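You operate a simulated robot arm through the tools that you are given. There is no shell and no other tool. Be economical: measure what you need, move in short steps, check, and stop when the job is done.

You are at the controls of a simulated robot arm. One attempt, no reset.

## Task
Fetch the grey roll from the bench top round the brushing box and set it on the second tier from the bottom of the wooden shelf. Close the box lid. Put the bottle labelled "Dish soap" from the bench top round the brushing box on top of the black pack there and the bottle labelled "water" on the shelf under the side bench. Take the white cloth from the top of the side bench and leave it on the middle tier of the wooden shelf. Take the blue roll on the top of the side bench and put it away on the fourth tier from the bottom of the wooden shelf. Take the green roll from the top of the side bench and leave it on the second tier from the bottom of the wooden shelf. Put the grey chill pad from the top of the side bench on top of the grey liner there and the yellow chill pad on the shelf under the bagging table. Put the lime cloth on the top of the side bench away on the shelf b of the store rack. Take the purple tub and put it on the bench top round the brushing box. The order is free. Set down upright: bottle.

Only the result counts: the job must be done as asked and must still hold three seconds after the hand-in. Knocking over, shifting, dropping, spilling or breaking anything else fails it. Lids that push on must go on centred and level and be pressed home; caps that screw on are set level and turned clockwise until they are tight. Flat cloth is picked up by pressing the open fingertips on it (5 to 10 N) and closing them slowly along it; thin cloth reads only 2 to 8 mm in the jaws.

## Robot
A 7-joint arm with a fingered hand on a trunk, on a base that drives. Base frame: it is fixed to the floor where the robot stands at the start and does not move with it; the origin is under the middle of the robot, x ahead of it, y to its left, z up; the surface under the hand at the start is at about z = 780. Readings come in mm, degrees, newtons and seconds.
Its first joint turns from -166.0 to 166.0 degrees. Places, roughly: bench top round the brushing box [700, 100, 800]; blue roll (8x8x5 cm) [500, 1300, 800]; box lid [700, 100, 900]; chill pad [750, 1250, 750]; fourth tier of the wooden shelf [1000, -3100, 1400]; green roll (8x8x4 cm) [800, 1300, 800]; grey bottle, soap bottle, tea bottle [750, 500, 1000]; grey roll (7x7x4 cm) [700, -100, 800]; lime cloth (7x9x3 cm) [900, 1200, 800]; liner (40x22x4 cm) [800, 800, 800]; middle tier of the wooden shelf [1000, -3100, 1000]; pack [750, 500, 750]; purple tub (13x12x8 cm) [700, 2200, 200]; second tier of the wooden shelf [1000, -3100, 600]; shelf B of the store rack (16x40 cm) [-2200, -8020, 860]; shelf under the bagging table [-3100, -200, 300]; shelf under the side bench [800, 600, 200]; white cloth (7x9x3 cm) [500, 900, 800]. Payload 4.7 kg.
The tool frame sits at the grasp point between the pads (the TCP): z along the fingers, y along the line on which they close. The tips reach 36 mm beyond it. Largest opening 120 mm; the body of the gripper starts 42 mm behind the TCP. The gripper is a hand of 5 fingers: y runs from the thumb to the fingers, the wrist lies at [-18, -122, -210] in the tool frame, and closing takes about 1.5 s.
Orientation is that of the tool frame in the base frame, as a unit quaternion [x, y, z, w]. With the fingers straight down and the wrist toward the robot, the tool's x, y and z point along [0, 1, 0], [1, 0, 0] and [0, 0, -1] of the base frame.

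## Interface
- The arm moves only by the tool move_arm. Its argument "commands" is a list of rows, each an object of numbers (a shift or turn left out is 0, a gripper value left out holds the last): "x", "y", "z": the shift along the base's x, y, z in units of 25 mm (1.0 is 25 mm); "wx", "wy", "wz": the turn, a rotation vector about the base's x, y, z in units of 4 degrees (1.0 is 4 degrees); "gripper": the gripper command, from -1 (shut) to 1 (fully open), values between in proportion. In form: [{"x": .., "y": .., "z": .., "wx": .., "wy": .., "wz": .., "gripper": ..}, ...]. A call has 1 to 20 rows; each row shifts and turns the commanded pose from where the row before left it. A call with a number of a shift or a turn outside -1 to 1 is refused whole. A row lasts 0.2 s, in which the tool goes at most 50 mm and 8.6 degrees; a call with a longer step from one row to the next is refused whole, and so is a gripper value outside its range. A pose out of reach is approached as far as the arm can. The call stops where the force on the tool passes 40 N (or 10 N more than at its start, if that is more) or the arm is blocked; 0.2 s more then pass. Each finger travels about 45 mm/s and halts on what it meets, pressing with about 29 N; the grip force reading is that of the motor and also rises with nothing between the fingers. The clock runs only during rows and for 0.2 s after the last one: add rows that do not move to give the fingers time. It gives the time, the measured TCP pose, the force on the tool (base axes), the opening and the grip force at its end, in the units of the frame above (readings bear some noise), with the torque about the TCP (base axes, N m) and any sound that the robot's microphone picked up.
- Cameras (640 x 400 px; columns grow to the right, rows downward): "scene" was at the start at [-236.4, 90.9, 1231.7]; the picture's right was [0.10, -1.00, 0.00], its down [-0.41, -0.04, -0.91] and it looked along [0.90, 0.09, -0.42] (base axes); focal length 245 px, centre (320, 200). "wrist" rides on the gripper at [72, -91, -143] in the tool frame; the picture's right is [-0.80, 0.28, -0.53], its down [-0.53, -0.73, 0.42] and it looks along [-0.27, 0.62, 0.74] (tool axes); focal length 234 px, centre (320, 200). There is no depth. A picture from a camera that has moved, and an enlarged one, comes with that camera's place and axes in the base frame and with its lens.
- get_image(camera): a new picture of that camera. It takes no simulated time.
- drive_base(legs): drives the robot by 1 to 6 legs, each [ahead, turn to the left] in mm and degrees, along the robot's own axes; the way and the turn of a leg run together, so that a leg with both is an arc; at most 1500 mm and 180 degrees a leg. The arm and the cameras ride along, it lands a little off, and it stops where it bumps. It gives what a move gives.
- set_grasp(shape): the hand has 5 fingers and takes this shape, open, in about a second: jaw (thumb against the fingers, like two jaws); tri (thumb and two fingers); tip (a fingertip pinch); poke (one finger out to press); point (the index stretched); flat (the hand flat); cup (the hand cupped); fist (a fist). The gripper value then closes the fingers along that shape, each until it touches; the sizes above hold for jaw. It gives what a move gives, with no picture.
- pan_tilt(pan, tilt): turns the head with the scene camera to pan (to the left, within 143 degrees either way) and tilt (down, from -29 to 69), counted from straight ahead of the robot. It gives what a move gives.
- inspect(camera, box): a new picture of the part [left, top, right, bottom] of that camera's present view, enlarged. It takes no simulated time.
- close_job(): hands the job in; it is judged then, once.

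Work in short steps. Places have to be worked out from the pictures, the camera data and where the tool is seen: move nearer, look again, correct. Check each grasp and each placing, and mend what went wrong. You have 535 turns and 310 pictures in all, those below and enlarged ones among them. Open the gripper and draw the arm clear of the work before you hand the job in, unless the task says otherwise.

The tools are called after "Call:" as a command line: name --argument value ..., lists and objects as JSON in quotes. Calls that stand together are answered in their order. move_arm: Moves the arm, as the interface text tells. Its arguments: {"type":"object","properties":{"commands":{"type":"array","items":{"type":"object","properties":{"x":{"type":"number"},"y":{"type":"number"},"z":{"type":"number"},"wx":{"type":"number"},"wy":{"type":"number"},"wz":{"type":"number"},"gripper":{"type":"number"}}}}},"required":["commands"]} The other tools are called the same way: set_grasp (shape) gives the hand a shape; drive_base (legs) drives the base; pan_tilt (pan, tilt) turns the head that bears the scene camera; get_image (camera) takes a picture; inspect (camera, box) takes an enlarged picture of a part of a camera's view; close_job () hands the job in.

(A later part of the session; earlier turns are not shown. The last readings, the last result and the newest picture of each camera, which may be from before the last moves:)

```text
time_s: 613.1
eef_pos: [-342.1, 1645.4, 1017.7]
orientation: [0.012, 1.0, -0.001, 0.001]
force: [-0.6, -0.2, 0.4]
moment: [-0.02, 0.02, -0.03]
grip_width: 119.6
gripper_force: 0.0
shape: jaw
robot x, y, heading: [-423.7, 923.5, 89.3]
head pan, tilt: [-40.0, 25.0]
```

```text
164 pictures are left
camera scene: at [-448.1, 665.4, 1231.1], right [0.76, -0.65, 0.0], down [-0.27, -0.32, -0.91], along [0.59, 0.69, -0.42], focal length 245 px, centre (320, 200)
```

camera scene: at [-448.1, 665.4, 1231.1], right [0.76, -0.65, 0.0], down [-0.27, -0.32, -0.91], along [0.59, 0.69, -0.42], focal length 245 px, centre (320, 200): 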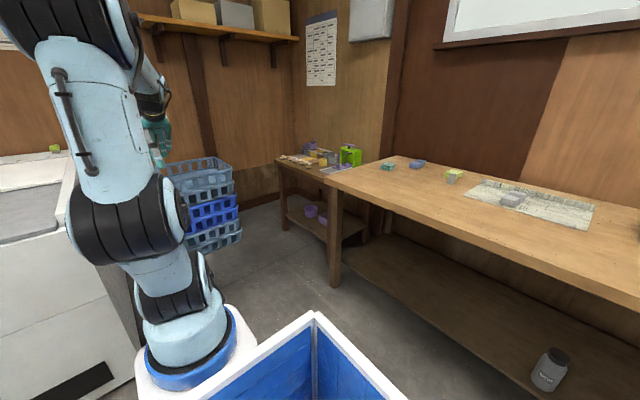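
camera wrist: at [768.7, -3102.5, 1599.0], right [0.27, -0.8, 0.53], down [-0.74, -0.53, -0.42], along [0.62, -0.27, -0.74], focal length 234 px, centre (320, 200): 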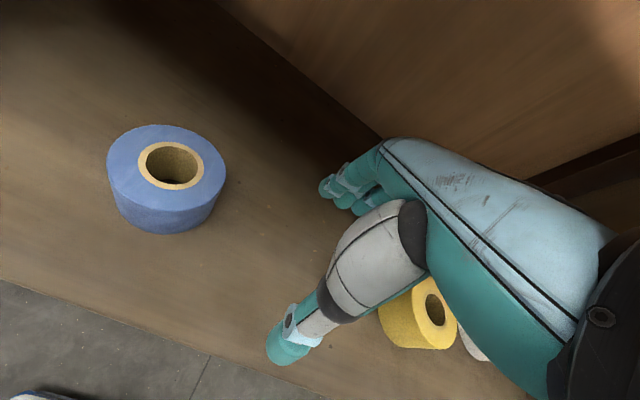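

Call:
drive_base --legs '[[0, -18], [670, 0], [0, -30]]'

Call:
pan_tilt --pan 12 --tilt 30

Call:
get_image --camera "scene"

Call:
get_image --camera "wrist"

```text
time_s: 619.2
eef_pos: [376.7, 1978.5, 1018.2]
orientation: [0.417, 0.909, -0.002, 0.001]
force: [0.5, 0.0, 0.2]
moment: [0.01, 0.01, 0.01]
grip_width: 119.5
gripper_force: 0.1
shape: jaw
robot x, y, heading: [-213.9, 1556.4, 41.4]
head pan, tilt: [-40.0, 25.0]
```

```text
time_s: 620.5
eef_pos: [377.9, 1978.6, 1018.8]
orientation: [0.418, 0.909, -0.002, 0.001]
force: [0.0, -0.1, 0.9]
moment: [-0.01, 0.0, 0.0]
grip_width: 119.5
gripper_force: 0.1
shape: jaw
robot x, y, heading: [-216.6, 1557.1, 41.4]
head pan, tilt: [12.0, 30.0]
```

```text
163 pictures are left
camera scene: at [-459.2, 1471.3, 1223.1], right [0.8, -0.6, 0.0], down [-0.3, -0.4, -0.87], along [0.52, 0.7, -0.5], focal length 245 px, centre (320, 200)
```

scene: 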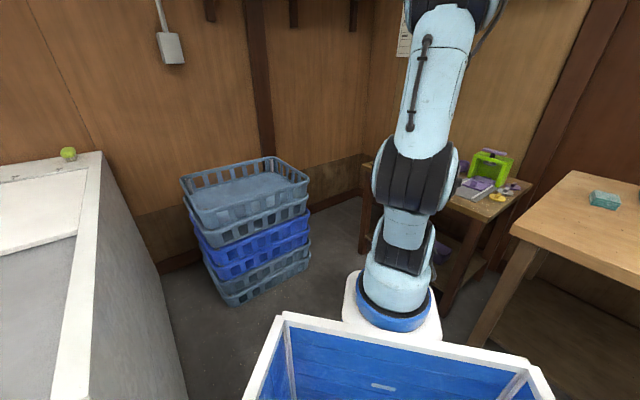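

```text
162 pictures are left
camera wrist: at [260.7, 1974.1, 1162.6], right [0.73, -0.43, 0.53], down [-0.21, -0.88, -0.42], along [0.65, 0.2, -0.74], focal length 234 px, centre (320, 200)
```

wrist: 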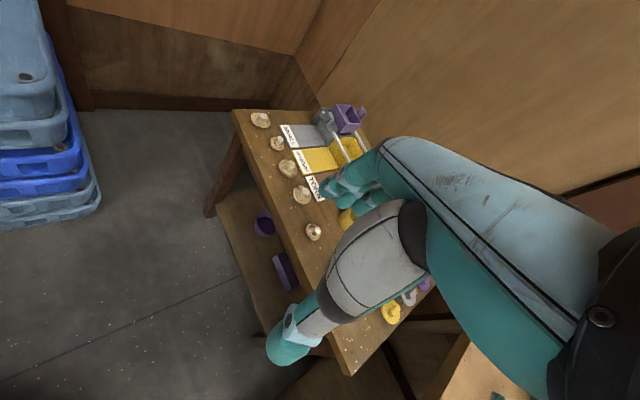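

Two purple objects are on the low shelf. I enlarge them.

Call:
inspect --camera "wrist" --box '[220, 180, 340, 320]'

Call:
pan_tilt --pan -12 --tilt 40

Call:
get_image --camera "scene"

```text
2.86 times, centred on (280, 250) of wrist
camera zoom: at [260.7, 1974.1, 1162.6], right [0.73, -0.43, 0.53], down [-0.21, -0.88, -0.42], along [0.65, 0.2, -0.74], focal length 669 px, centre (434, 57)
```

zoom: 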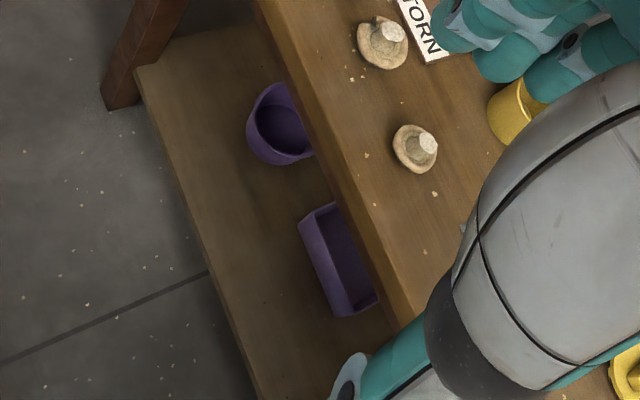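

```text
time_s: 621.3
eef_pos: [376.8, 1978.1, 1018.0]
orientation: [0.418, 0.908, -0.001, 0.002]
force: [-0.3, 0.2, 0.2]
moment: [0.02, -0.02, -0.01]
grip_width: 119.6
gripper_force: 0.1
shape: jaw
robot x, y, heading: [-220.9, 1558.4, 41.5]
head pan, tilt: [-12.0, 40.0]
```

```text
160 pictures are left
camera scene: at [-439.1, 1440.5, 1207.8], right [0.49, -0.87, 0.0], down [-0.56, -0.32, -0.77], along [0.67, 0.38, -0.64], focal length 245 px, centre (320, 200)
```

scene: 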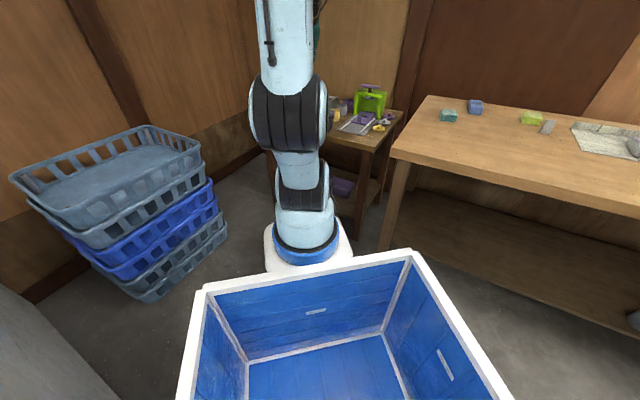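

The round one sits at (720, 2183), matching the given place for the purple tub; the rectangular one is elsewhere. I turn the hand square and move it in front of the tub, outside the table edge.

Call:
move_arm --commands '[{"x": 0.1, "y": 0.9, "wz": -1}, {"x": 0.1, "y": 0.9, "wz": -1}, {"x": 0.1, "y": 0.9, "wz": -1}, {"x": 0.1, "y": 0.9, "wz": -1}, {"x": 0.1, "y": 0.9, "wz": -1}, {"x": 0.1, "y": 0.9, "wz": -1}, {"x": 0.1, "y": 0.9, "wz": -1}, {"x": 0.1, "y": 0.9, "wz": -1}, {"x": 0.1, "y": 0.9, "wz": -1}, {"x": 0.1, "y": 0.9, "wz": -1.0}, {}]'

Call:
get_image --camera "wrist"

```text
time_s: 623.7
eef_pos: [401.1, 2202.3, 1017.5]
orientation: [0.703, 0.711, -0.001, 0.001]
force: [0.5, 0.1, -0.1]
moment: [-0.02, 0.0, -0.01]
grip_width: 119.5
gripper_force: 0.1
shape: jaw
robot x, y, heading: [-212.1, 1556.5, 41.5]
head pan, tilt: [-12.0, 40.0]
```

```text
159 pictures are left
camera wrist: at [310.1, 2274.3, 1162.0], right [0.29, -0.8, 0.53], down [-0.73, -0.54, -0.42], along [0.62, -0.26, -0.74], focal length 234 px, centre (320, 200)
```

wrist: 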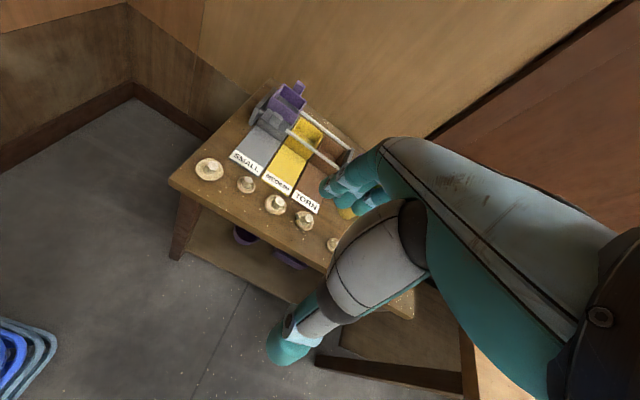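

Table edge is at x≈540. I lower the hand in front of it.

Call:
move_arm --commands '[{"z": -1, "x": -0.1}, {"z": -1}, {"z": -1}, {"z": -1}, {"z": -1}, {"z": -1}, {"z": -1}, {"z": -1}, {"z": -1}, {"z": -1}, {"z": -1}, {"z": -1}, {"z": -1}, {"z": -1}, {"z": -1}, {"z": -1}, {"z": -1}, {"z": -1}, {"z": -1}, {}]'

Call:
get_image --camera "wrist"

```text
time_s: 627.9
eef_pos: [399.5, 2203.6, 543.2]
orientation: [0.704, 0.71, -0.002, 0.0]
force: [0.6, 0.4, 0.2]
moment: [0.02, 0.01, 0.01]
grip_width: 119.8
gripper_force: 0.1
shape: jaw
robot x, y, heading: [-215.1, 1553.2, 41.4]
head pan, tilt: [-12.0, 40.0]
```

```text
158 pictures are left
camera wrist: at [307.9, 2275.4, 687.3], right [0.29, -0.8, 0.53], down [-0.73, -0.54, -0.42], along [0.62, -0.26, -0.74], focal length 234 px, centre (320, 200)
```

wrist: 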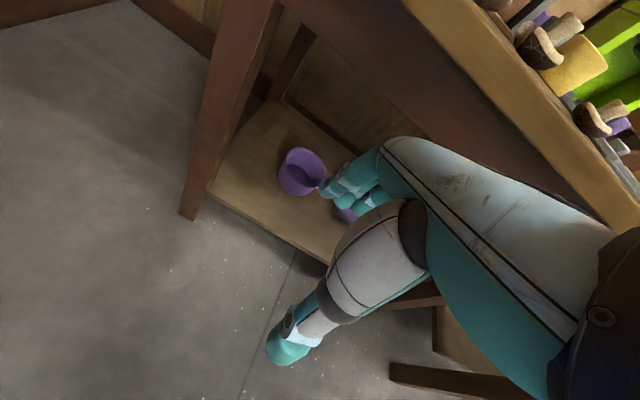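

Tub centre about (721, 2205), apron bottom near z 600. I lower further.

Call:
move_arm --commands '[{"z": -1}, {"z": -1}, {"z": -1}, {"z": -1}, {"z": -1}, {"z": -1}, {"z": -1}, {}]'

Call:
get_image --camera "wrist"

```text
time_s: 629.7
eef_pos: [401.6, 2202.8, 369.0]
orientation: [0.703, 0.711, -0.002, 0.0]
force: [-0.5, 0.1, 0.4]
moment: [0.02, 0.01, -0.01]
grip_width: 119.6
gripper_force: 0.0
shape: jaw
robot x, y, heading: [-219.1, 1557.6, 41.5]
head pan, tilt: [-12.0, 40.0]
```

```text
157 pictures are left
camera wrist: at [309.5, 2275.5, 512.6], right [0.29, -0.8, 0.53], down [-0.73, -0.54, -0.42], along [0.62, -0.26, -0.74], focal length 234 px, centre (320, 200)
```

wrist: 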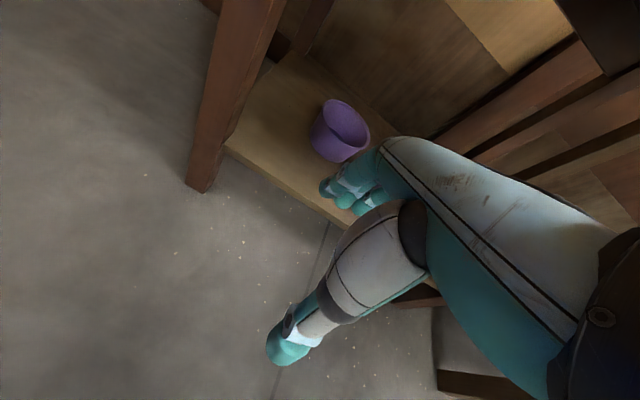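

Triangulated: tub centre about (738, 2199), rim z≈252. I move in above it.

Call:
move_arm --commands '[{"x": 1, "z": -0.4}, {"x": 1, "z": -0.4}, {"x": 1}, {"x": 1}, {"x": 1}, {"x": 1}, {"x": 1}, {"x": 1}, {}]'

Call:
get_image --camera "wrist"

```text
time_s: 631.7
eef_pos: [600.6, 2202.6, 348.5]
orientation: [0.703, 0.711, -0.002, 0.001]
force: [-0.6, -0.3, -0.7]
moment: [0.02, 0.01, 0.05]
grip_width: 119.6
gripper_force: 0.0
shape: jaw
robot x, y, heading: [-217.4, 1559.3, 41.7]
head pan, tilt: [-12.0, 40.0]
```

```text
156 pictures are left
camera wrist: at [508.5, 2275.5, 493.1], right [0.29, -0.8, 0.53], down [-0.73, -0.54, -0.42], along [0.62, -0.26, -0.74], focal length 234 px, centre (320, 200)
```

wrist: 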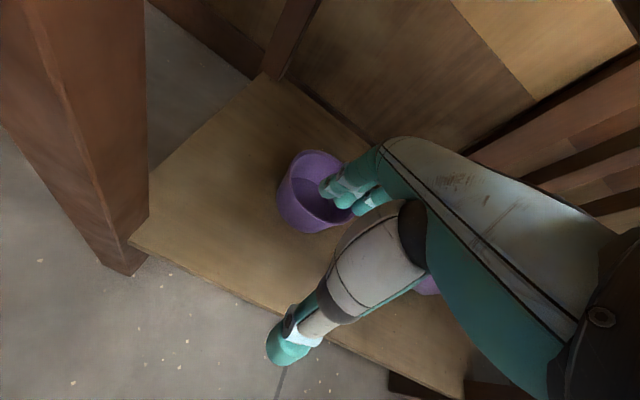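

Now over to straddle the near rim: thumb outside, fingers inside.

Call:
move_arm --commands '[{"x": 1, "y": 0.3}, {"x": 1, "y": 0.3}, {"x": 0.85}, {"z": -0.8}, {}]'

Call:
get_image --camera "wrist"

```text
time_s: 632.9
eef_pos: [671.6, 2217.7, 329.4]
orientation: [0.704, 0.711, 0.0, 0.0]
force: [-0.5, -0.5, 0.4]
moment: [-0.01, 0.01, 0.0]
grip_width: 119.9
gripper_force: 0.1
shape: jaw
robot x, y, heading: [-214.8, 1557.9, 41.4]
head pan, tilt: [-12.0, 40.0]
```

```text
155 pictures are left
camera wrist: at [580.1, 2289.1, 473.5], right [0.29, -0.8, 0.53], down [-0.73, -0.54, -0.42], along [0.62, -0.26, -0.74], focal length 234 px, centre (320, 200)
```

wrist: 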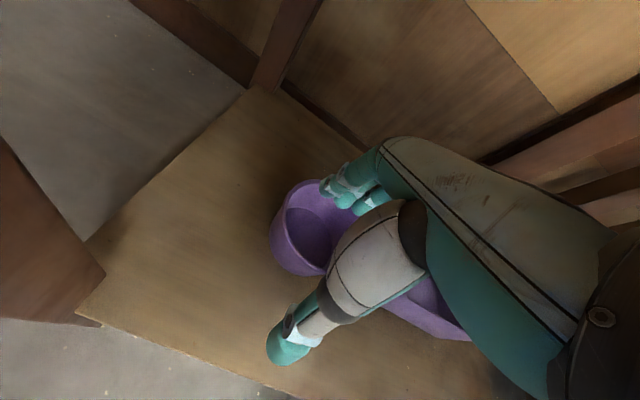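

Geometry fits: fingers over the tub's middle, thumb outside. I descend to z ≈ 262.

Call:
move_arm --commands '[{"z": -0.9}, {"z": -0.9}, {"z": -0.5}, {}]'

Call:
get_image --camera "wrist"

```text
time_s: 633.9
eef_pos: [670.7, 2218.2, 271.2]
orientation: [0.703, 0.711, -0.002, 0.0]
force: [-0.7, 0.3, 0.1]
moment: [0.01, 0.01, 0.01]
grip_width: 119.8
gripper_force: 0.1
shape: jaw
robot x, y, heading: [-214.7, 1561.0, 41.6]
head pan, tilt: [-12.0, 40.0]
```

```text
154 pictures are left
camera wrist: at [578.7, 2290.2, 414.9], right [0.29, -0.8, 0.53], down [-0.73, -0.54, -0.42], along [0.62, -0.26, -0.74], focal length 234 px, centre (320, 200)
```

wrist: 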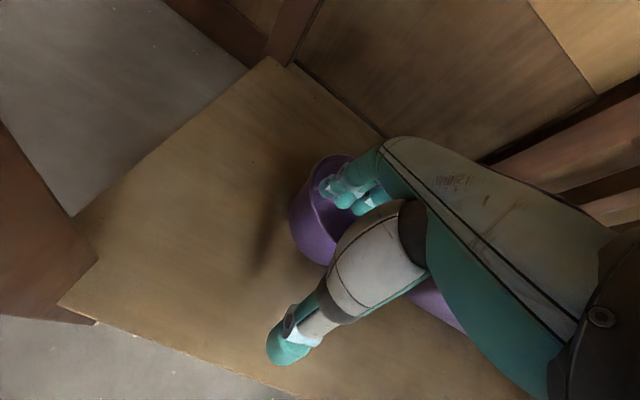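

Fingertips are entering the tub. Down 12 mm more and close.

Call:
move_arm --commands '[{"z": -0.3}, {"z": -0.2}, {}, {"gripper": 0.6}, {"gripper": 0.2}, {"gripper": -0.2}, {"gripper": -0.6}, {"gripper": -1}, {}, {}, {}, {}, {}, {}]'

Call:
get_image --camera "wrist"

```text
time_s: 636.9
eef_pos: [671.1, 2217.9, 259.0]
orientation: [0.703, 0.711, -0.002, 0.001]
force: [0.2, 0.3, 0.2]
moment: [-0.01, -0.04, 0.04]
grip_width: 0.0
gripper_force: 29.5
shape: jaw
robot x, y, heading: [-214.3, 1560.8, 41.3]
head pan, tilt: [-12.0, 40.0]
```

```text
153 pictures are left
camera wrist: at [579.2, 2290.4, 402.5], right [0.29, -0.8, 0.53], down [-0.73, -0.54, -0.42], along [0.62, -0.26, -0.74], focal length 234 px, centre (320, 200)
```

wrist: 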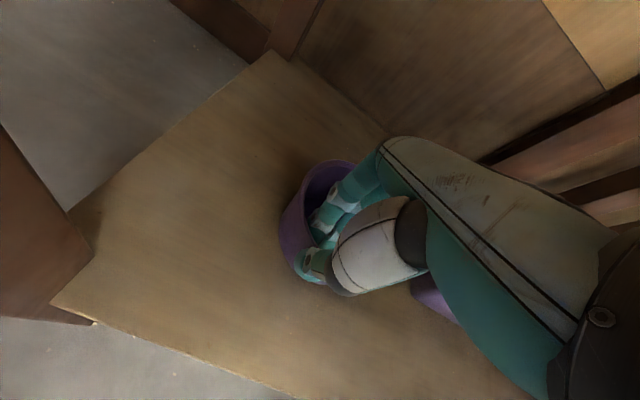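

Call:
inspect --camera "wrist" --box '[250, 130, 410, 310]'

```text
2.22 times, centred on (330, 220) of wrist
camera zoom: at [579.2, 2290.4, 402.5], right [0.29, -0.8, 0.53], down [-0.73, -0.54, -0.42], along [0.62, -0.26, -0.74], focal length 520 px, centre (298, 156)
```

zoom: 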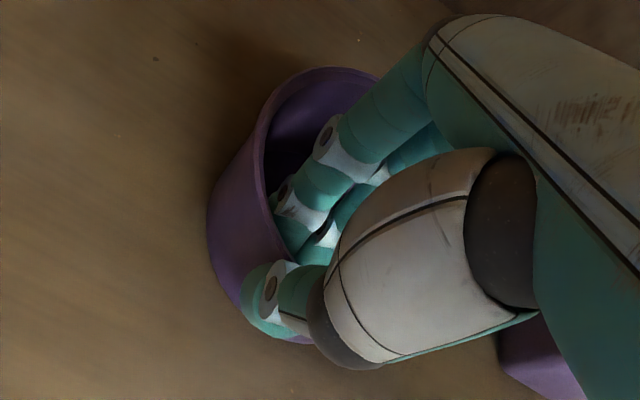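

The wall seems pinched between thumb (outside) and fingers (inside). I lift a little to test.

Call:
move_arm --commands '[{"z": 0.2}, {"z": 0.4}, {"z": 0.6}, {}]'

Call:
get_image --camera "wrist"

```text
time_s: 637.9
eef_pos: [671.2, 2217.6, 288.9]
orientation: [0.703, 0.711, -0.002, 0.001]
force: [0.3, 0.2, -1.5]
moment: [0.02, 0.05, 0.03]
grip_width: 0.0
gripper_force: 29.3
shape: jaw
robot x, y, heading: [-214.3, 1562.0, 41.4]
head pan, tilt: [-12.0, 40.0]
```

```text
151 pictures are left
camera wrist: at [579.6, 2289.8, 433.1], right [0.29, -0.8, 0.53], down [-0.73, -0.54, -0.42], along [0.62, -0.26, -0.74], focal length 234 px, centre (320, 200)
```

wrist: 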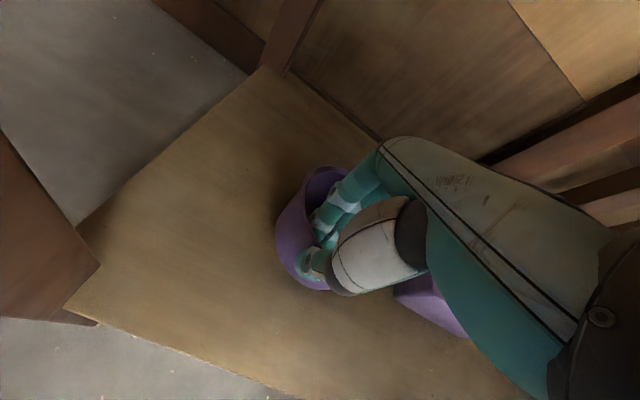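

It lifts. I draw it straight out from under the table.

Call:
move_arm --commands '[{"z": 0.4}, {"x": -0.5}, {"x": -1}, {"x": -1}, {"x": -1}, {"x": -1}, {"x": -1}, {"x": -1}, {"x": -1}, {"x": -1}, {"x": -1}, {"x": -1}, {"x": -1}, {}]'

Call:
get_image --camera "wrist"

```text
time_s: 640.9
eef_pos: [384.1, 2217.9, 298.7]
orientation: [0.703, 0.711, -0.002, 0.0]
force: [0.1, 0.3, -1.2]
moment: [0.04, -0.01, -0.01]
grip_width: 0.0
gripper_force: 29.7
shape: jaw
robot x, y, heading: [-216.0, 1557.7, 41.4]
head pan, tilt: [-12.0, 40.0]
```

```text
150 pictures are left
camera wrist: at [292.4, 2289.8, 442.8], right [0.29, -0.8, 0.53], down [-0.73, -0.54, -0.42], along [0.62, -0.26, -0.74], focal length 234 px, centre (320, 200)
```

wrist: 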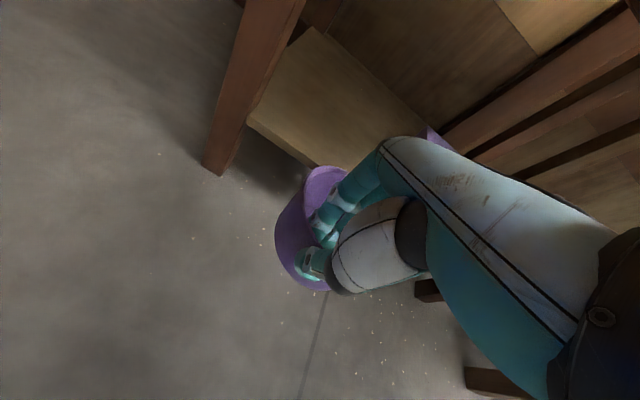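

Out with the tub. I move back a bit more and raise it.

Call:
move_arm --commands '[{"x": -1}, {"x": -0.8}, {"z": 1}, {"z": 1}, {"z": 1}, {"z": 1}, {"z": 1}, {"z": 1}, {"z": 1}, {"z": 1}, {"z": 1}, {"z": 1}, {"z": 1}, {"z": 1}, {"z": 1}, {"z": 1}, {"z": 1}, {"z": 1}, {"z": 1}, {}]'

Call:
move_arm --commands '[{"z": 1}, {"z": 1}, {"z": 1}, {"z": 1}, {"z": 1}, {"z": 1}, {"z": 1}, {"z": 1}, {"z": 1}, {"z": 1}, {"z": 1}, {}]'

Call:
get_image --camera "wrist"

```text
time_s: 645.1
eef_pos: [337.8, 2217.8, 723.9]
orientation: [0.703, 0.711, -0.002, 0.001]
force: [0.5, 0.7, -0.6]
moment: [0.05, 0.01, -0.03]
grip_width: 0.1
gripper_force: 29.0
shape: jaw
robot x, y, heading: [-213.1, 1557.9, 41.6]
head pan, tilt: [-12.0, 40.0]
```

```text
time_s: 647.7
eef_pos: [340.4, 2219.6, 997.6]
orientation: [0.704, 0.711, -0.002, 0.001]
force: [-0.3, 0.8, 0.1]
moment: [0.0, 0.07, 0.0]
grip_width: 0.0
gripper_force: 29.2
shape: jaw
robot x, y, heading: [-217.6, 1563.2, 41.3]
head pan, tilt: [-12.0, 40.0]
```

```text
149 pictures are left
camera wrist: at [247.8, 2291.2, 1141.7], right [0.29, -0.8, 0.53], down [-0.73, -0.54, -0.42], along [0.62, -0.26, -0.74], focal length 234 px, centre (320, 200)
```

wrist: 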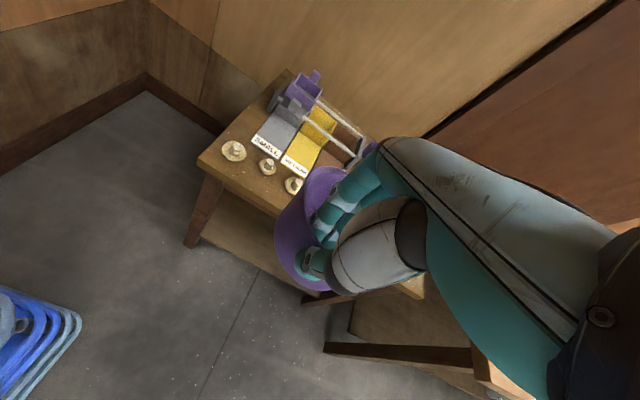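

Tub is secure. I bring it in front of the robot, then drive round to the brushing-box part of the bench.

Call:
move_arm --commands '[{"y": -0.75, "x": -0.1, "wz": 1}, {"y": -0.75, "x": -0.1, "wz": 1}, {"y": -0.75, "x": -0.1, "wz": 1}, {"y": -0.75, "x": -0.1, "wz": 1}, {"y": -0.75, "x": -0.1, "wz": 1}, {"y": -0.75, "x": -0.1, "wz": 1}, {"y": -0.75, "x": -0.1, "wz": 1}, {"y": -0.75, "x": -0.1, "wz": 1}, {"y": -0.75, "wz": 1}, {"y": -0.75, "wz": 1}, {"z": 1}, {"z": 1}, {}]'

Call:
drive_base --legs '[[-350, 0], [0, -130], [870, 0]]'

Call:
get_image --camera "wrist"

```text
time_s: 650.5
eef_pos: [317.7, 2028.4, 1047.5]
orientation: [0.418, 0.908, -0.002, 0.002]
force: [-0.4, 0.1, -0.3]
moment: [-0.04, 0.02, 0.02]
grip_width: 0.3
gripper_force: 28.8
shape: jaw
robot x, y, heading: [-216.6, 1558.1, 41.4]
head pan, tilt: [-12.0, 40.0]
```

```text
time_s: 656.5
eef_pos: [-85.3, 729.7, 1048.3]
orientation: [0.961, 0.276, -0.001, 0.001]
force: [-0.5, -0.4, -1.0]
moment: [0.07, -0.02, 0.01]
grip_width: 0.1
gripper_force: 28.9
shape: jaw
robot x, y, heading: [-510.7, 1297.5, -56.9]
head pan, tilt: [-12.0, 40.0]
stopped in leg 2: the robot was blocked; the commanded pose is now the measured one
```

```text
148 pictures are left
camera wrist: at [-71.2, 847.6, 1192.3], right [-0.53, -0.66, 0.53], down [-0.84, 0.34, -0.42], along [0.1, -0.67, -0.74], focal length 234 px, centre (320, 200)
```

wrist: 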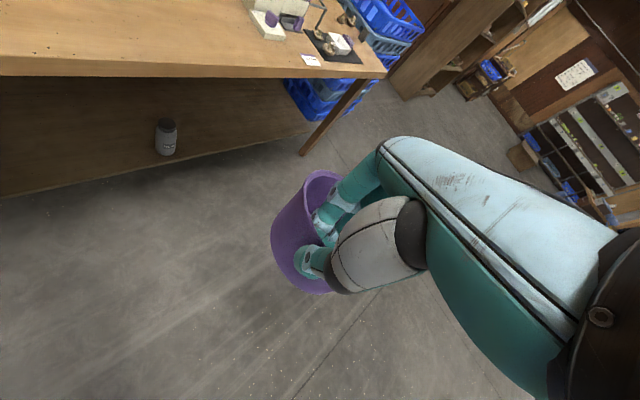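

The robot's rear touched the freezer while turning. I drive forward first, then finish the turn.

Call:
drive_base --legs '[[300, 0], [0, -32]]'

Call:
pan_tilt --pan -140 --tilt 20

Call:
get_image --camera "scene"

```text
time_s: 660.1
eef_pos: [-276.2, 344.8, 1049.5]
orientation: [1.0, 0.007, -0.002, 0.001]
force: [0.4, 0.2, -0.6]
moment: [0.04, 0.0, 0.02]
grip_width: 0.0
gripper_force: 28.7
shape: jaw
robot x, y, heading: [-347.2, 1052.3, -87.7]
head pan, tilt: [-12.0, 40.0]
```

```text
time_s: 662.2
eef_pos: [-277.2, 345.0, 1048.2]
orientation: [1.0, 0.007, -0.002, 0.0]
force: [-0.2, 0.2, -0.6]
moment: [-0.01, -0.03, -0.02]
grip_width: 0.0
gripper_force: 29.3
shape: jaw
robot x, y, heading: [-347.0, 1046.9, -87.8]
head pan, tilt: [-140.0, 20.0]
```

```text
147 pictures are left
camera scene: at [-339.7, 1451.7, 1239.2], right [0.74, 0.67, 0.0], down [0.23, -0.25, -0.94], along [-0.63, 0.7, -0.34], focal length 245 px, centre (320, 200)
```

scene: 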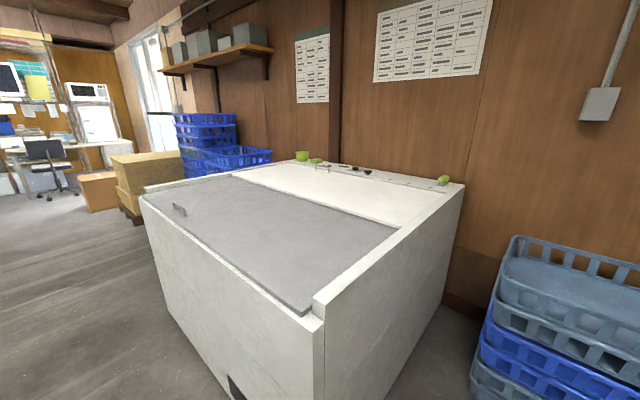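

The freezer and what's on it look undisturbed. I go on to y ≈ 450 and face the bench.

Call:
drive_base --legs '[[600, 0], [0, 87]]'

Call:
pan_tilt --pan 0 --tilt 30

Call:
get_image --camera "scene"

Call:
get_image --camera "wrist"

```text
time_s: 669.3
eef_pos: [379.9, 488.1, 1049.0]
orientation: [0.721, 0.693, -0.001, 0.002]
force: [0.0, -0.7, -0.5]
moment: [0.02, 0.02, -0.01]
grip_width: 0.0
gripper_force: 29.5
shape: jaw
robot x, y, heading: [-325.9, 454.1, -1.0]
head pan, tilt: [-140.0, 20.0]
```

```text
time_s: 671.5
eef_pos: [379.3, 487.4, 1047.4]
orientation: [0.721, 0.693, -0.001, 0.001]
force: [0.0, 0.2, -1.0]
moment: [-0.03, 0.04, 0.01]
grip_width: 0.3
gripper_force: 28.7
shape: jaw
robot x, y, heading: [-327.0, 452.3, -0.9]
head pan, tilt: [0.0, 30.0]
```

```text
146 pictures are left
camera scene: at [-565.0, 538.1, 1223.1], right [-0.02, -1.0, 0.0], down [-0.5, 0.01, -0.87], along [0.87, -0.02, -0.5], focal length 245 px, centre (320, 200)
```

scene: 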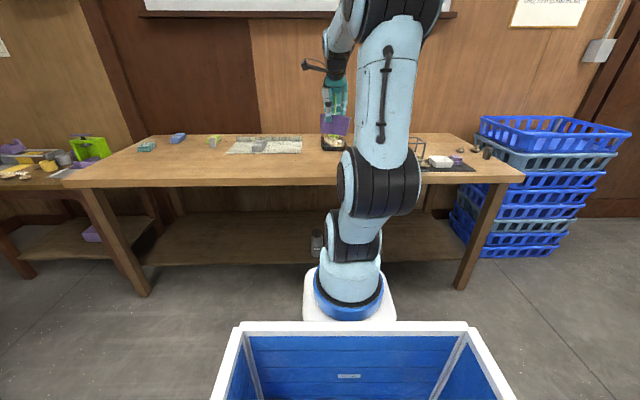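

```text
145 pictures are left
camera wrist: at [291.2, 564.7, 1192.4], right [0.25, -0.81, 0.53], down [-0.75, -0.5, -0.42], along [0.61, -0.29, -0.74], focal length 234 px, centre (320, 200)
```

wrist: 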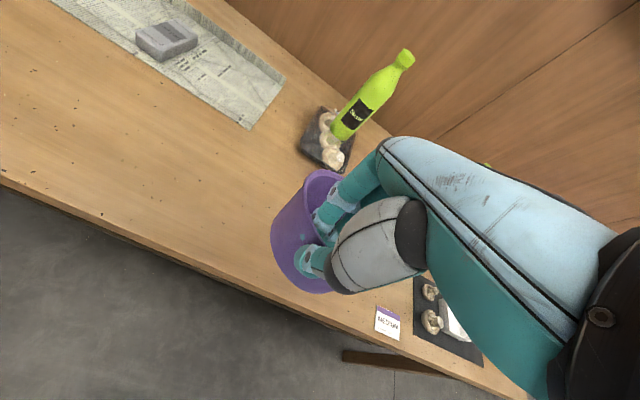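

Call:
inspect --camera "scene" --box '[290, 50, 390, 160]'

```text
3.64 times, centred on (340, 105) of scene
camera zoom: at [-565.0, 538.1, 1223.1], right [-0.02, -1.0, 0.0], down [-0.5, 0.01, -0.87], along [0.87, -0.02, -0.5], focal length 892 px, centre (247, 546)
```

zoom: 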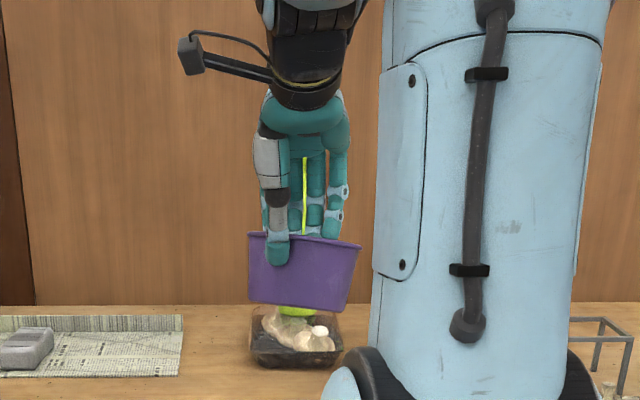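

The tub hangs slightly tilted; it will settle on touching. I carry it over the free spot near (585, 450) and lower.

Call:
move_arm --commands '[{"x": 1, "y": -0.15}, {"x": 1, "y": -0.15}, {"x": 1, "y": -0.15}, {"x": 1, "y": -0.15}, {"x": 1, "y": -0.15}, {"x": 0.72}, {"z": -1}, {"z": -1}, {"z": -1}, {"z": -1}, {"z": -1}, {}]'

Call:
get_image --camera "wrist"

Call:
inspect --camera "scene" --box '[270, 70, 430, 190]'

```text
time_s: 674.1
eef_pos: [522.7, 469.5, 923.2]
orientation: [0.721, 0.693, -0.001, 0.002]
force: [-0.2, -0.5, -0.7]
moment: [0.02, 0.02, 0.02]
grip_width: 0.0
gripper_force: 29.4
shape: jaw
robot x, y, heading: [-328.7, 459.0, -0.6]
head pan, tilt: [0.0, 30.0]
```

```text
143 pictures are left
camera wrist: at [433.4, 546.2, 1067.1], right [0.25, -0.81, 0.53], down [-0.75, -0.51, -0.42], along [0.61, -0.29, -0.74], focal length 234 px, centre (320, 200)
```

wrist: 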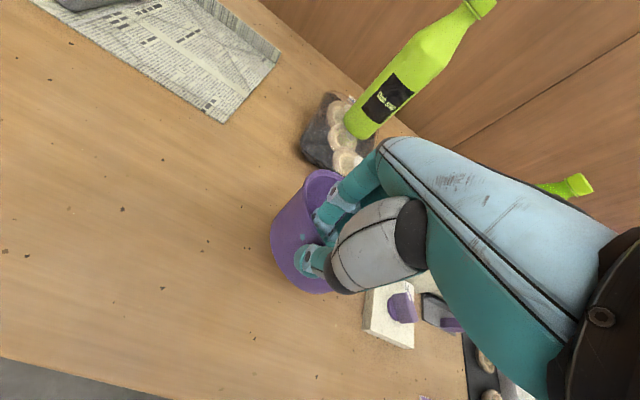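

```text
3.33 times, centred on (350, 130) of scene
camera zoom: at [-565.0, 538.2, 1223.1], right [-0.02, -1.0, 0.0], down [-0.5, 0.01, -0.87], along [0.87, -0.02, -0.5], focal length 818 px, centre (220, 433)
```

zoom: 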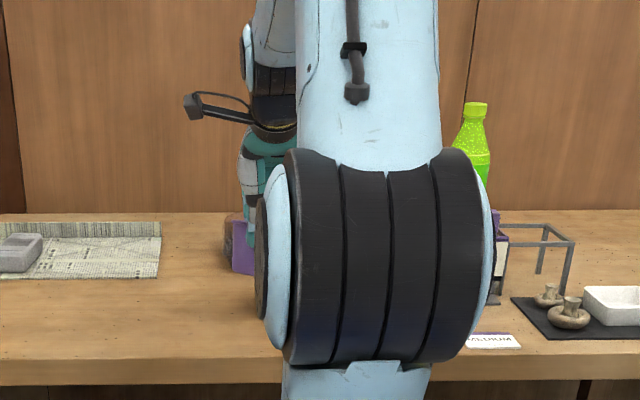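

Spot is free on all sides. I lower gradually.

Call:
move_arm --commands '[{"z": -0.6}, {"z": -0.5}, {"z": -0.3}, {}]'

Call:
move_arm --commands '[{"z": -0.2}, {}]'

Call:
move_arm --commands '[{"z": -0.15}, {}]'

```text
time_s: 675.1
eef_pos: [521.8, 467.3, 889.9]
orientation: [0.721, 0.693, -0.001, 0.002]
force: [0.1, 0.2, -0.9]
moment: [0.04, 0.02, 0.04]
grip_width: 0.0
gripper_force: 29.2
shape: jaw
robot x, y, heading: [-330.6, 453.7, -1.0]
head pan, tilt: [0.0, 30.0]
```

```text
time_s: 675.7
eef_pos: [522.3, 469.0, 883.9]
orientation: [0.721, 0.693, 0.0, 0.002]
force: [-0.5, 0.3, -1.5]
moment: [-0.02, 0.03, 0.0]
grip_width: 0.0
gripper_force: 29.0
shape: jaw
robot x, y, heading: [-328.8, 455.1, -1.0]
head pan, tilt: [0.0, 30.0]
```

```text
time_s: 676.3
eef_pos: [521.7, 468.5, 879.9]
orientation: [0.72, 0.694, 0.0, 0.001]
force: [-0.5, -0.4, 0.4]
moment: [-0.01, -0.02, -0.01]
grip_width: 0.1
gripper_force: 28.8
shape: jaw
robot x, y, heading: [-328.5, 455.4, -0.8]
head pan, tilt: [0.0, 30.0]
```

Call:
move_arm --commands '[{"z": -0.15}, {}]'

Call:
move_arm --commands '[{"z": -0.15}, {}]'

Call:
get_image --camera "wrist"

```text
time_s: 676.9
eef_pos: [522.0, 469.6, 877.5]
orientation: [0.72, 0.694, -0.001, 0.001]
force: [0.1, 0.3, 0.7]
moment: [0.03, -0.06, 0.0]
grip_width: 0.0
gripper_force: 28.4
shape: jaw
robot x, y, heading: [-326.1, 458.3, -1.1]
head pan, tilt: [0.0, 30.0]
```

```text
time_s: 677.5
eef_pos: [521.4, 469.4, 873.1]
orientation: [0.721, 0.693, -0.001, 0.002]
force: [-0.8, 0.2, 1.4]
moment: [-0.09, -0.04, 0.04]
grip_width: 0.0
gripper_force: 28.4
shape: jaw
robot x, y, heading: [-330.4, 455.1, -0.9]
head pan, tilt: [0.0, 30.0]
```

```text
141 pictures are left
camera wrist: at [433.7, 546.0, 1016.6], right [0.25, -0.81, 0.53], down [-0.75, -0.5, -0.42], along [0.61, -0.29, -0.74], focal length 234 px, centre (320, 200)
```

wrist: 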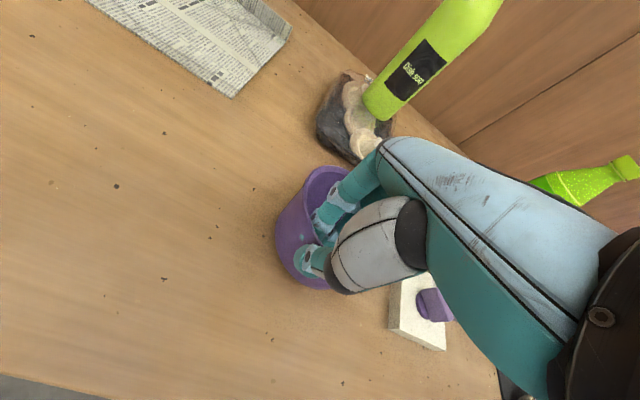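

Call:
move_arm --commands '[{"z": -0.12}, {}]'

Call:
move_arm --commands '[{"z": -0.12}, {}]'

```text
time_s: 678.1
eef_pos: [521.6, 470.1, 869.3]
orientation: [0.721, 0.693, 0.0, 0.002]
force: [-1.4, -0.9, 1.5]
moment: [-0.07, -0.07, -0.04]
grip_width: 0.0
gripper_force: 29.0
shape: jaw
robot x, y, heading: [-330.2, 452.7, -0.9]
head pan, tilt: [0.0, 30.0]
```

```text
time_s: 678.7
eef_pos: [521.7, 469.7, 866.8]
orientation: [0.72, 0.694, 0.0, 0.001]
force: [-0.5, -0.3, 2.2]
moment: [-0.1, -0.09, -0.01]
grip_width: 0.3
gripper_force: 29.5
shape: jaw
robot x, y, heading: [-325.6, 456.1, -0.9]
head pan, tilt: [0.0, 30.0]
```

Call:
move_arm --commands '[{"z": -0.1}, {}, {"gripper": -0.9}, {"gripper": -0.8}, {"gripper": -0.65}, {"gripper": -0.5}, {"gripper": -0.3}, {}, {}]'

Call:
get_image --camera "wrist"

```text
time_s: 680.7
eef_pos: [522.9, 467.9, 863.9]
orientation: [0.721, 0.693, 0.0, 0.002]
force: [0.3, 0.1, 0.5]
moment: [0.04, 0.0, 0.0]
grip_width: 41.7
gripper_force: 0.1
shape: jaw
robot x, y, heading: [-331.0, 459.3, -1.1]
head pan, tilt: [0.0, 30.0]
```

```text
140 pictures are left
camera wrist: at [434.0, 545.5, 1007.8], right [0.25, -0.81, 0.53], down [-0.75, -0.5, -0.42], along [0.61, -0.29, -0.74], focal length 234 px, centre (320, 200)
```

wrist: 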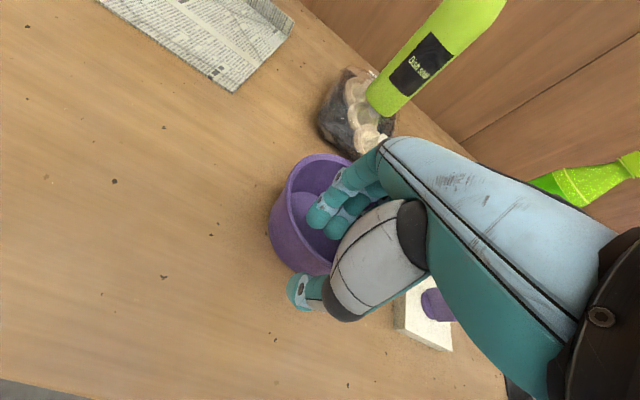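

The tub stands flat. I raise the hand straight out.

Call:
move_arm --commands '[{"z": 0.3}, {"z": 0.5}, {"z": 0.8}, {"z": 1}, {"z": 1}, {"z": 1}, {"z": 1}, {}]'

Call:
get_image --camera "wrist"

```text
time_s: 682.5
eef_pos: [524.2, 470.3, 1003.3]
orientation: [0.721, 0.693, -0.001, 0.002]
force: [0.9, -0.3, 1.0]
moment: [0.0, 0.0, 0.02]
grip_width: 41.6
gripper_force: 0.0
shape: jaw
robot x, y, heading: [-331.2, 455.7, -1.3]
head pan, tilt: [0.0, 30.0]
```

```text
139 pictures are left
camera wrist: at [434.9, 547.0, 1148.5], right [0.25, -0.81, 0.53], down [-0.75, -0.51, -0.42], along [0.61, -0.29, -0.74], focal length 234 px, centre (320, 200)
```

wrist: 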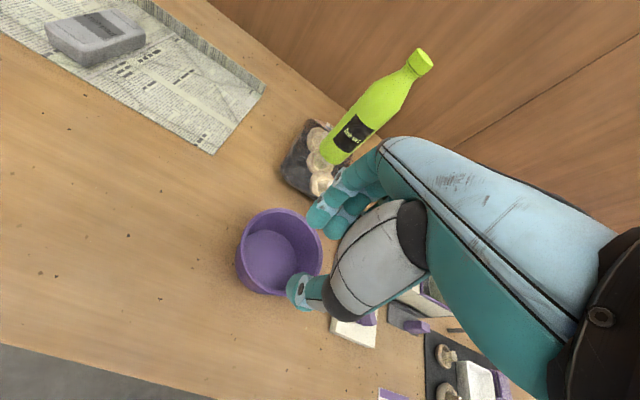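

Tub is placed. Now the lime cloth: I retract slightly and drive to the left part of the bench.

Call:
move_arm --commands '[{"x": -1}, {"x": -1}, {"x": -1}, {"x": -1}, {"x": -1}, {"z": 0.5}, {}]'

Call:
drive_base --legs '[[0, 89], [560, 0], [0, -89], [165, 0]]'

Call:
get_image --camera "wrist"

```text
time_s: 684.1
eef_pos: [398.9, 469.9, 1016.2]
orientation: [0.721, 0.693, 0.0, 0.002]
force: [-0.7, -0.5, -0.1]
moment: [0.01, 0.0, -0.02]
grip_width: 41.2
gripper_force: 0.2
shape: jaw
robot x, y, heading: [-330.0, 456.2, -1.2]
head pan, tilt: [0.0, 30.0]
```

```text
time_s: 696.0
eef_pos: [577.3, 1037.6, 1017.0]
orientation: [0.721, 0.693, -0.001, 0.002]
force: [1.0, 1.0, -0.2]
moment: [-0.06, 0.01, -0.02]
grip_width: 41.7
gripper_force: 0.0
shape: jaw
robot x, y, heading: [-154.0, 1019.9, -1.0]
head pan, tilt: [0.0, 30.0]
```

```text
138 pictures are left
camera wrist: at [488.5, 1113.7, 1160.0], right [0.25, -0.81, 0.53], down [-0.75, -0.5, -0.42], along [0.61, -0.29, -0.74], focal length 234 px, centre (320, 200)
```

wrist: 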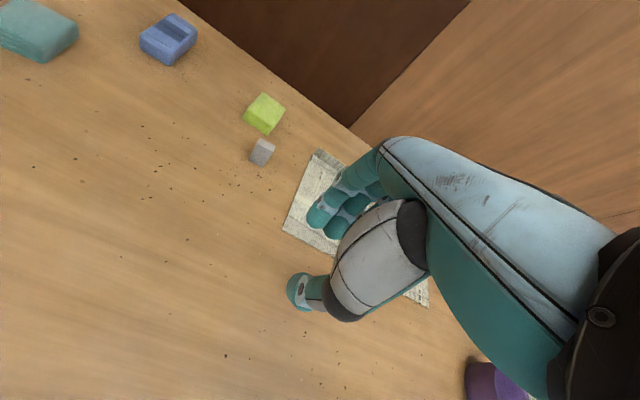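

Lime cloth centre ≈ (903, 1158), the small grey stand close in front of it. I'll grip across its 70 mm width with the hand yawed 90°.

Call:
move_arm --commands '[{"x": 0.6, "y": 0.2, "wz": 1}, {"x": 0.6, "y": 0.2, "wz": 1}, {"x": 0.6, "y": 0.2, "wz": 1}, {"x": 0.6, "y": 0.2, "wz": 1}, {"x": 0.6, "y": 0.2, "wz": 1}, {"x": 0.6, "y": 0.2, "wz": 1}, {"x": 0.6, "y": 0.2, "wz": 1}, {"x": 0.6, "y": 0.2, "wz": 1}, {"x": 0.6, "y": 0.2, "wz": 1}, {"x": 0.6, "y": 0.2, "wz": 1}, {"x": 0.6, "y": 0.2, "wz": 1}, {"x": 0.6, "y": 0.2, "wz": 1}, {"gripper": 0.8}]'

Call:
move_arm --commands '[{"x": 0.6, "y": 0.2, "wz": 1}, {"x": 0.6, "y": 0.2, "wz": 1}, {"x": 0.6, "y": 0.2, "wz": 1}, {"x": 0.6, "y": 0.2, "wz": 1}, {"x": 0.6, "y": 0.2, "wz": 1}, {"x": 0.6, "y": 0.2, "wz": 1}, {"x": 0.6, "y": 0.2, "wz": 1}, {"x": 0.6, "y": 0.2, "wz": 1}, {"x": 0.5, "y": 0.2, "wz": 1}, {"x": 0.3, "y": 0.2, "wz": 1}, {"wz": 1, "y": 0.2}, {}]'

Call:
get_image --camera "wrist"

```text
time_s: 698.9
eef_pos: [757.7, 1097.7, 1016.1]
orientation: [0.377, 0.926, 0.0, 0.002]
force: [-0.8, 0.3, 0.2]
moment: [0.02, 0.01, 0.04]
grip_width: 76.2
gripper_force: 0.1
shape: jaw
robot x, y, heading: [-150.6, 1024.8, -1.0]
head pan, tilt: [0.0, 30.0]
```

```text
time_s: 701.5
eef_pos: [896.9, 1153.0, 1016.4]
orientation: [0.002, 1.0, 0.001, 0.002]
force: [1.0, 0.2, -0.5]
moment: [0.02, -0.02, 0.02]
grip_width: 107.7
gripper_force: 0.1
shape: jaw
robot x, y, heading: [-152.7, 1024.6, -1.2]
head pan, tilt: [0.0, 30.0]
```

```text
137 pictures are left
camera wrist: at [823.4, 1061.0, 1160.1], right [0.8, 0.28, 0.53], down [0.53, -0.73, -0.42], along [0.27, 0.62, -0.74], focal length 234 px, centre (320, 200)
```

wrist: 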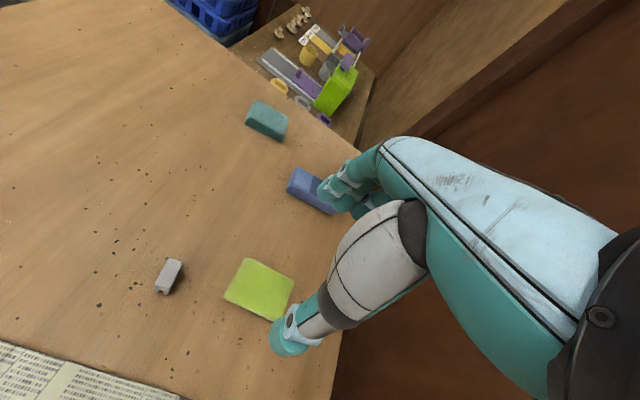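

Lime cloth centre (914, 1154). I descend on it.

Call:
move_arm --commands '[{"x": 0.6, "z": -1}, {"z": -1}, {"z": -1}, {"z": -1}, {"z": -1}, {"z": -1}, {"z": -1}, {}]'

Call:
get_image --camera "wrist"

```text
time_s: 703.2
eef_pos: [912.8, 1152.0, 842.3]
orientation: [0.002, 1.0, 0.001, 0.002]
force: [0.7, 0.3, 0.4]
moment: [0.0, -0.01, 0.0]
grip_width: 107.7
gripper_force: 0.1
shape: jaw
robot x, y, heading: [-151.3, 1022.0, -1.1]
head pan, tilt: [0.0, 30.0]
```

```text
136 pictures are left
camera wrist: at [839.3, 1061.5, 985.4], right [0.8, 0.28, 0.53], down [0.53, -0.73, -0.42], along [0.27, 0.62, -0.74], focal length 234 px, centre (320, 200)
```

wrist: 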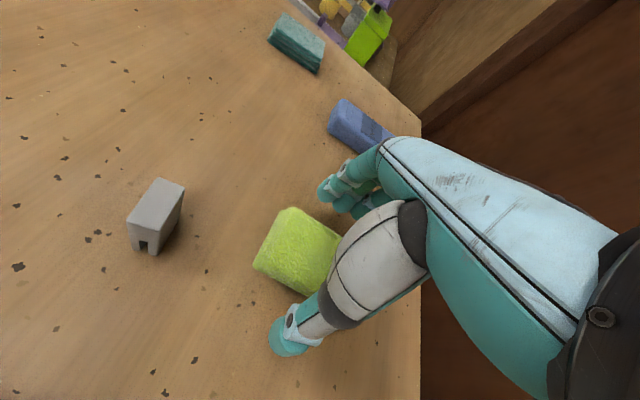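

Call:
move_arm --commands '[{"z": -0.5}, {"z": -0.25}, {}, {"gripper": 0.4}, {"gripper": 0.1}, {"gripper": -1}, {}, {}, {}, {}]'

Call:
move_arm --commands '[{"z": 0.5}, {"z": 1}, {"z": 1}, {"z": 1}, {"z": 1}, {"z": 1}, {"z": 1}, {}]'

Call:
get_image --camera "wrist"

```text
time_s: 705.5
eef_pos: [911.9, 1152.4, 822.9]
orientation: [0.003, 1.0, 0.0, 0.001]
force: [-0.8, -0.1, -0.8]
moment: [-0.01, 0.0, -0.01]
grip_width: 58.9
gripper_force: 29.1
shape: jaw
robot x, y, heading: [-152.1, 1026.4, -1.0]
head pan, tilt: [0.0, 30.0]
```

```text
time_s: 707.2
eef_pos: [912.4, 1152.8, 985.5]
orientation: [0.003, 1.0, 0.001, 0.002]
force: [0.2, 0.4, -0.7]
moment: [0.0, 0.01, 0.01]
grip_width: 59.0
gripper_force: 29.1
shape: jaw
robot x, y, heading: [-150.9, 1023.1, -0.9]
head pan, tilt: [0.0, 30.0]
```

```text
135 pictures are left
camera wrist: at [839.5, 1062.0, 1128.4], right [0.8, 0.27, 0.53], down [0.53, -0.73, -0.42], along [0.27, 0.62, -0.74], focal length 234 px, centre (320, 200)
```

wrist: 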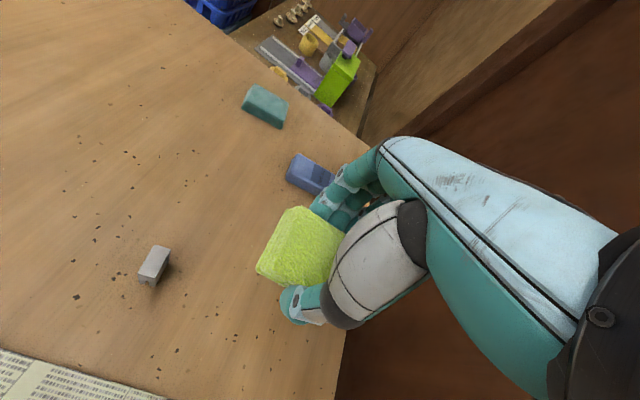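

Held. I bring it back in front of the robot, undoing the yaw.

Call:
move_arm --commands '[{"x": -0.6, "y": -0.2, "wz": -1}, {"x": -0.6, "y": -0.2, "wz": -1}, {"x": -0.6, "y": -0.2, "wz": -1}, {"x": -0.6, "y": -0.2, "wz": -1}, {"x": -0.6, "y": -0.2, "wz": -1}, {"x": -0.6, "y": -0.2, "wz": -1}, {"x": -0.6, "y": -0.2, "wz": -1}, {"x": -0.6, "y": -0.2, "wz": -1}, {"x": -0.6, "y": -0.2, "wz": -1}, {"x": -0.6, "y": -0.2, "wz": -1}, {"x": -0.6, "y": -0.2, "wz": -1}, {"x": -0.6, "y": -0.2, "wz": -1}, {}]'

Call:
move_arm --commands '[{"x": -0.6, "y": -0.2, "wz": -1}, {"x": -0.6, "y": -0.2, "wz": -1}, {"x": -0.6, "y": -0.2, "wz": -1}, {"x": -0.6, "y": -0.2, "wz": -1}, {"x": -0.6, "y": -0.2, "wz": -1}, {"x": -0.6, "y": -0.2, "wz": -1}, {"x": -0.6, "y": -0.2, "wz": -1}, {"x": -0.6, "y": -0.2, "wz": -1}, {"x": -0.6, "y": -0.2, "wz": -1}, {"x": -0.6, "y": -0.2, "wz": -1}, {"wz": -0.75}, {"z": 1}, {}]'

```text
time_s: 710.0
eef_pos: [730.5, 1091.6, 986.7]
orientation: [0.408, 0.913, 0.001, 0.002]
force: [-0.9, -0.8, -0.1]
moment: [-0.02, 0.01, 0.0]
grip_width: 58.8
gripper_force: 28.8
shape: jaw
robot x, y, heading: [-146.5, 1019.4, -0.9]
head pan, tilt: [0.0, 30.0]
```

```text
time_s: 712.9
eef_pos: [580.5, 1040.7, 1010.6]
orientation: [0.715, 0.699, -0.001, 0.002]
force: [0.4, -0.4, 0.5]
moment: [0.01, -0.01, -0.03]
grip_width: 59.1
gripper_force: 28.7
shape: jaw
robot x, y, heading: [-148.3, 1020.8, -1.1]
head pan, tilt: [0.0, 30.0]
```

I drive toward the store rack, first south along the open floor.

Call:
drive_base --legs '[[-400, 0], [0, -90], [1500, 0], [1500, 0], [1000, 0]]'

Call:
pan_tilt --pan -25 --tilt 15

Call:
get_image --camera "scene"

```text
time_s: 738.1
eef_pos: [-738.5, -3716.3, 1010.9]
orientation: [0.999, -0.033, -0.003, 0.0]
force: [0.3, -0.9, -0.8]
moment: [-0.01, 0.0, 0.0]
grip_width: 58.5
gripper_force: 29.0
shape: jaw
robot x, y, heading: [-724.7, -2983.5, -93.4]
head pan, tilt: [0.0, 30.0]
```

```text
time_s: 739.0
eef_pos: [-739.4, -3716.9, 1010.2]
orientation: [0.999, -0.034, -0.002, 0.001]
force: [-0.3, 0.1, 0.6]
moment: [-0.01, 0.01, 0.02]
grip_width: 58.7
gripper_force: 29.4
shape: jaw
robot x, y, heading: [-723.4, -2983.9, -93.6]
head pan, tilt: [-25.0, 15.0]
```

```text
134 pictures are left
camera scene: at [-668.1, -2742.4, 1247.3], right [-0.88, 0.48, 0.0], down [0.12, 0.23, -0.97], along [-0.46, -0.85, -0.26], focal length 245 px, centre (320, 200)
```

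scene: 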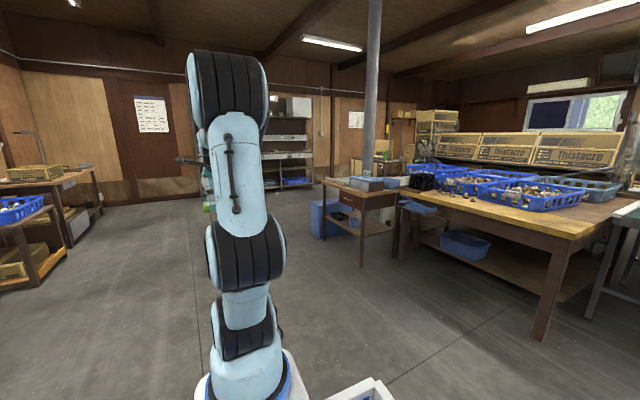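

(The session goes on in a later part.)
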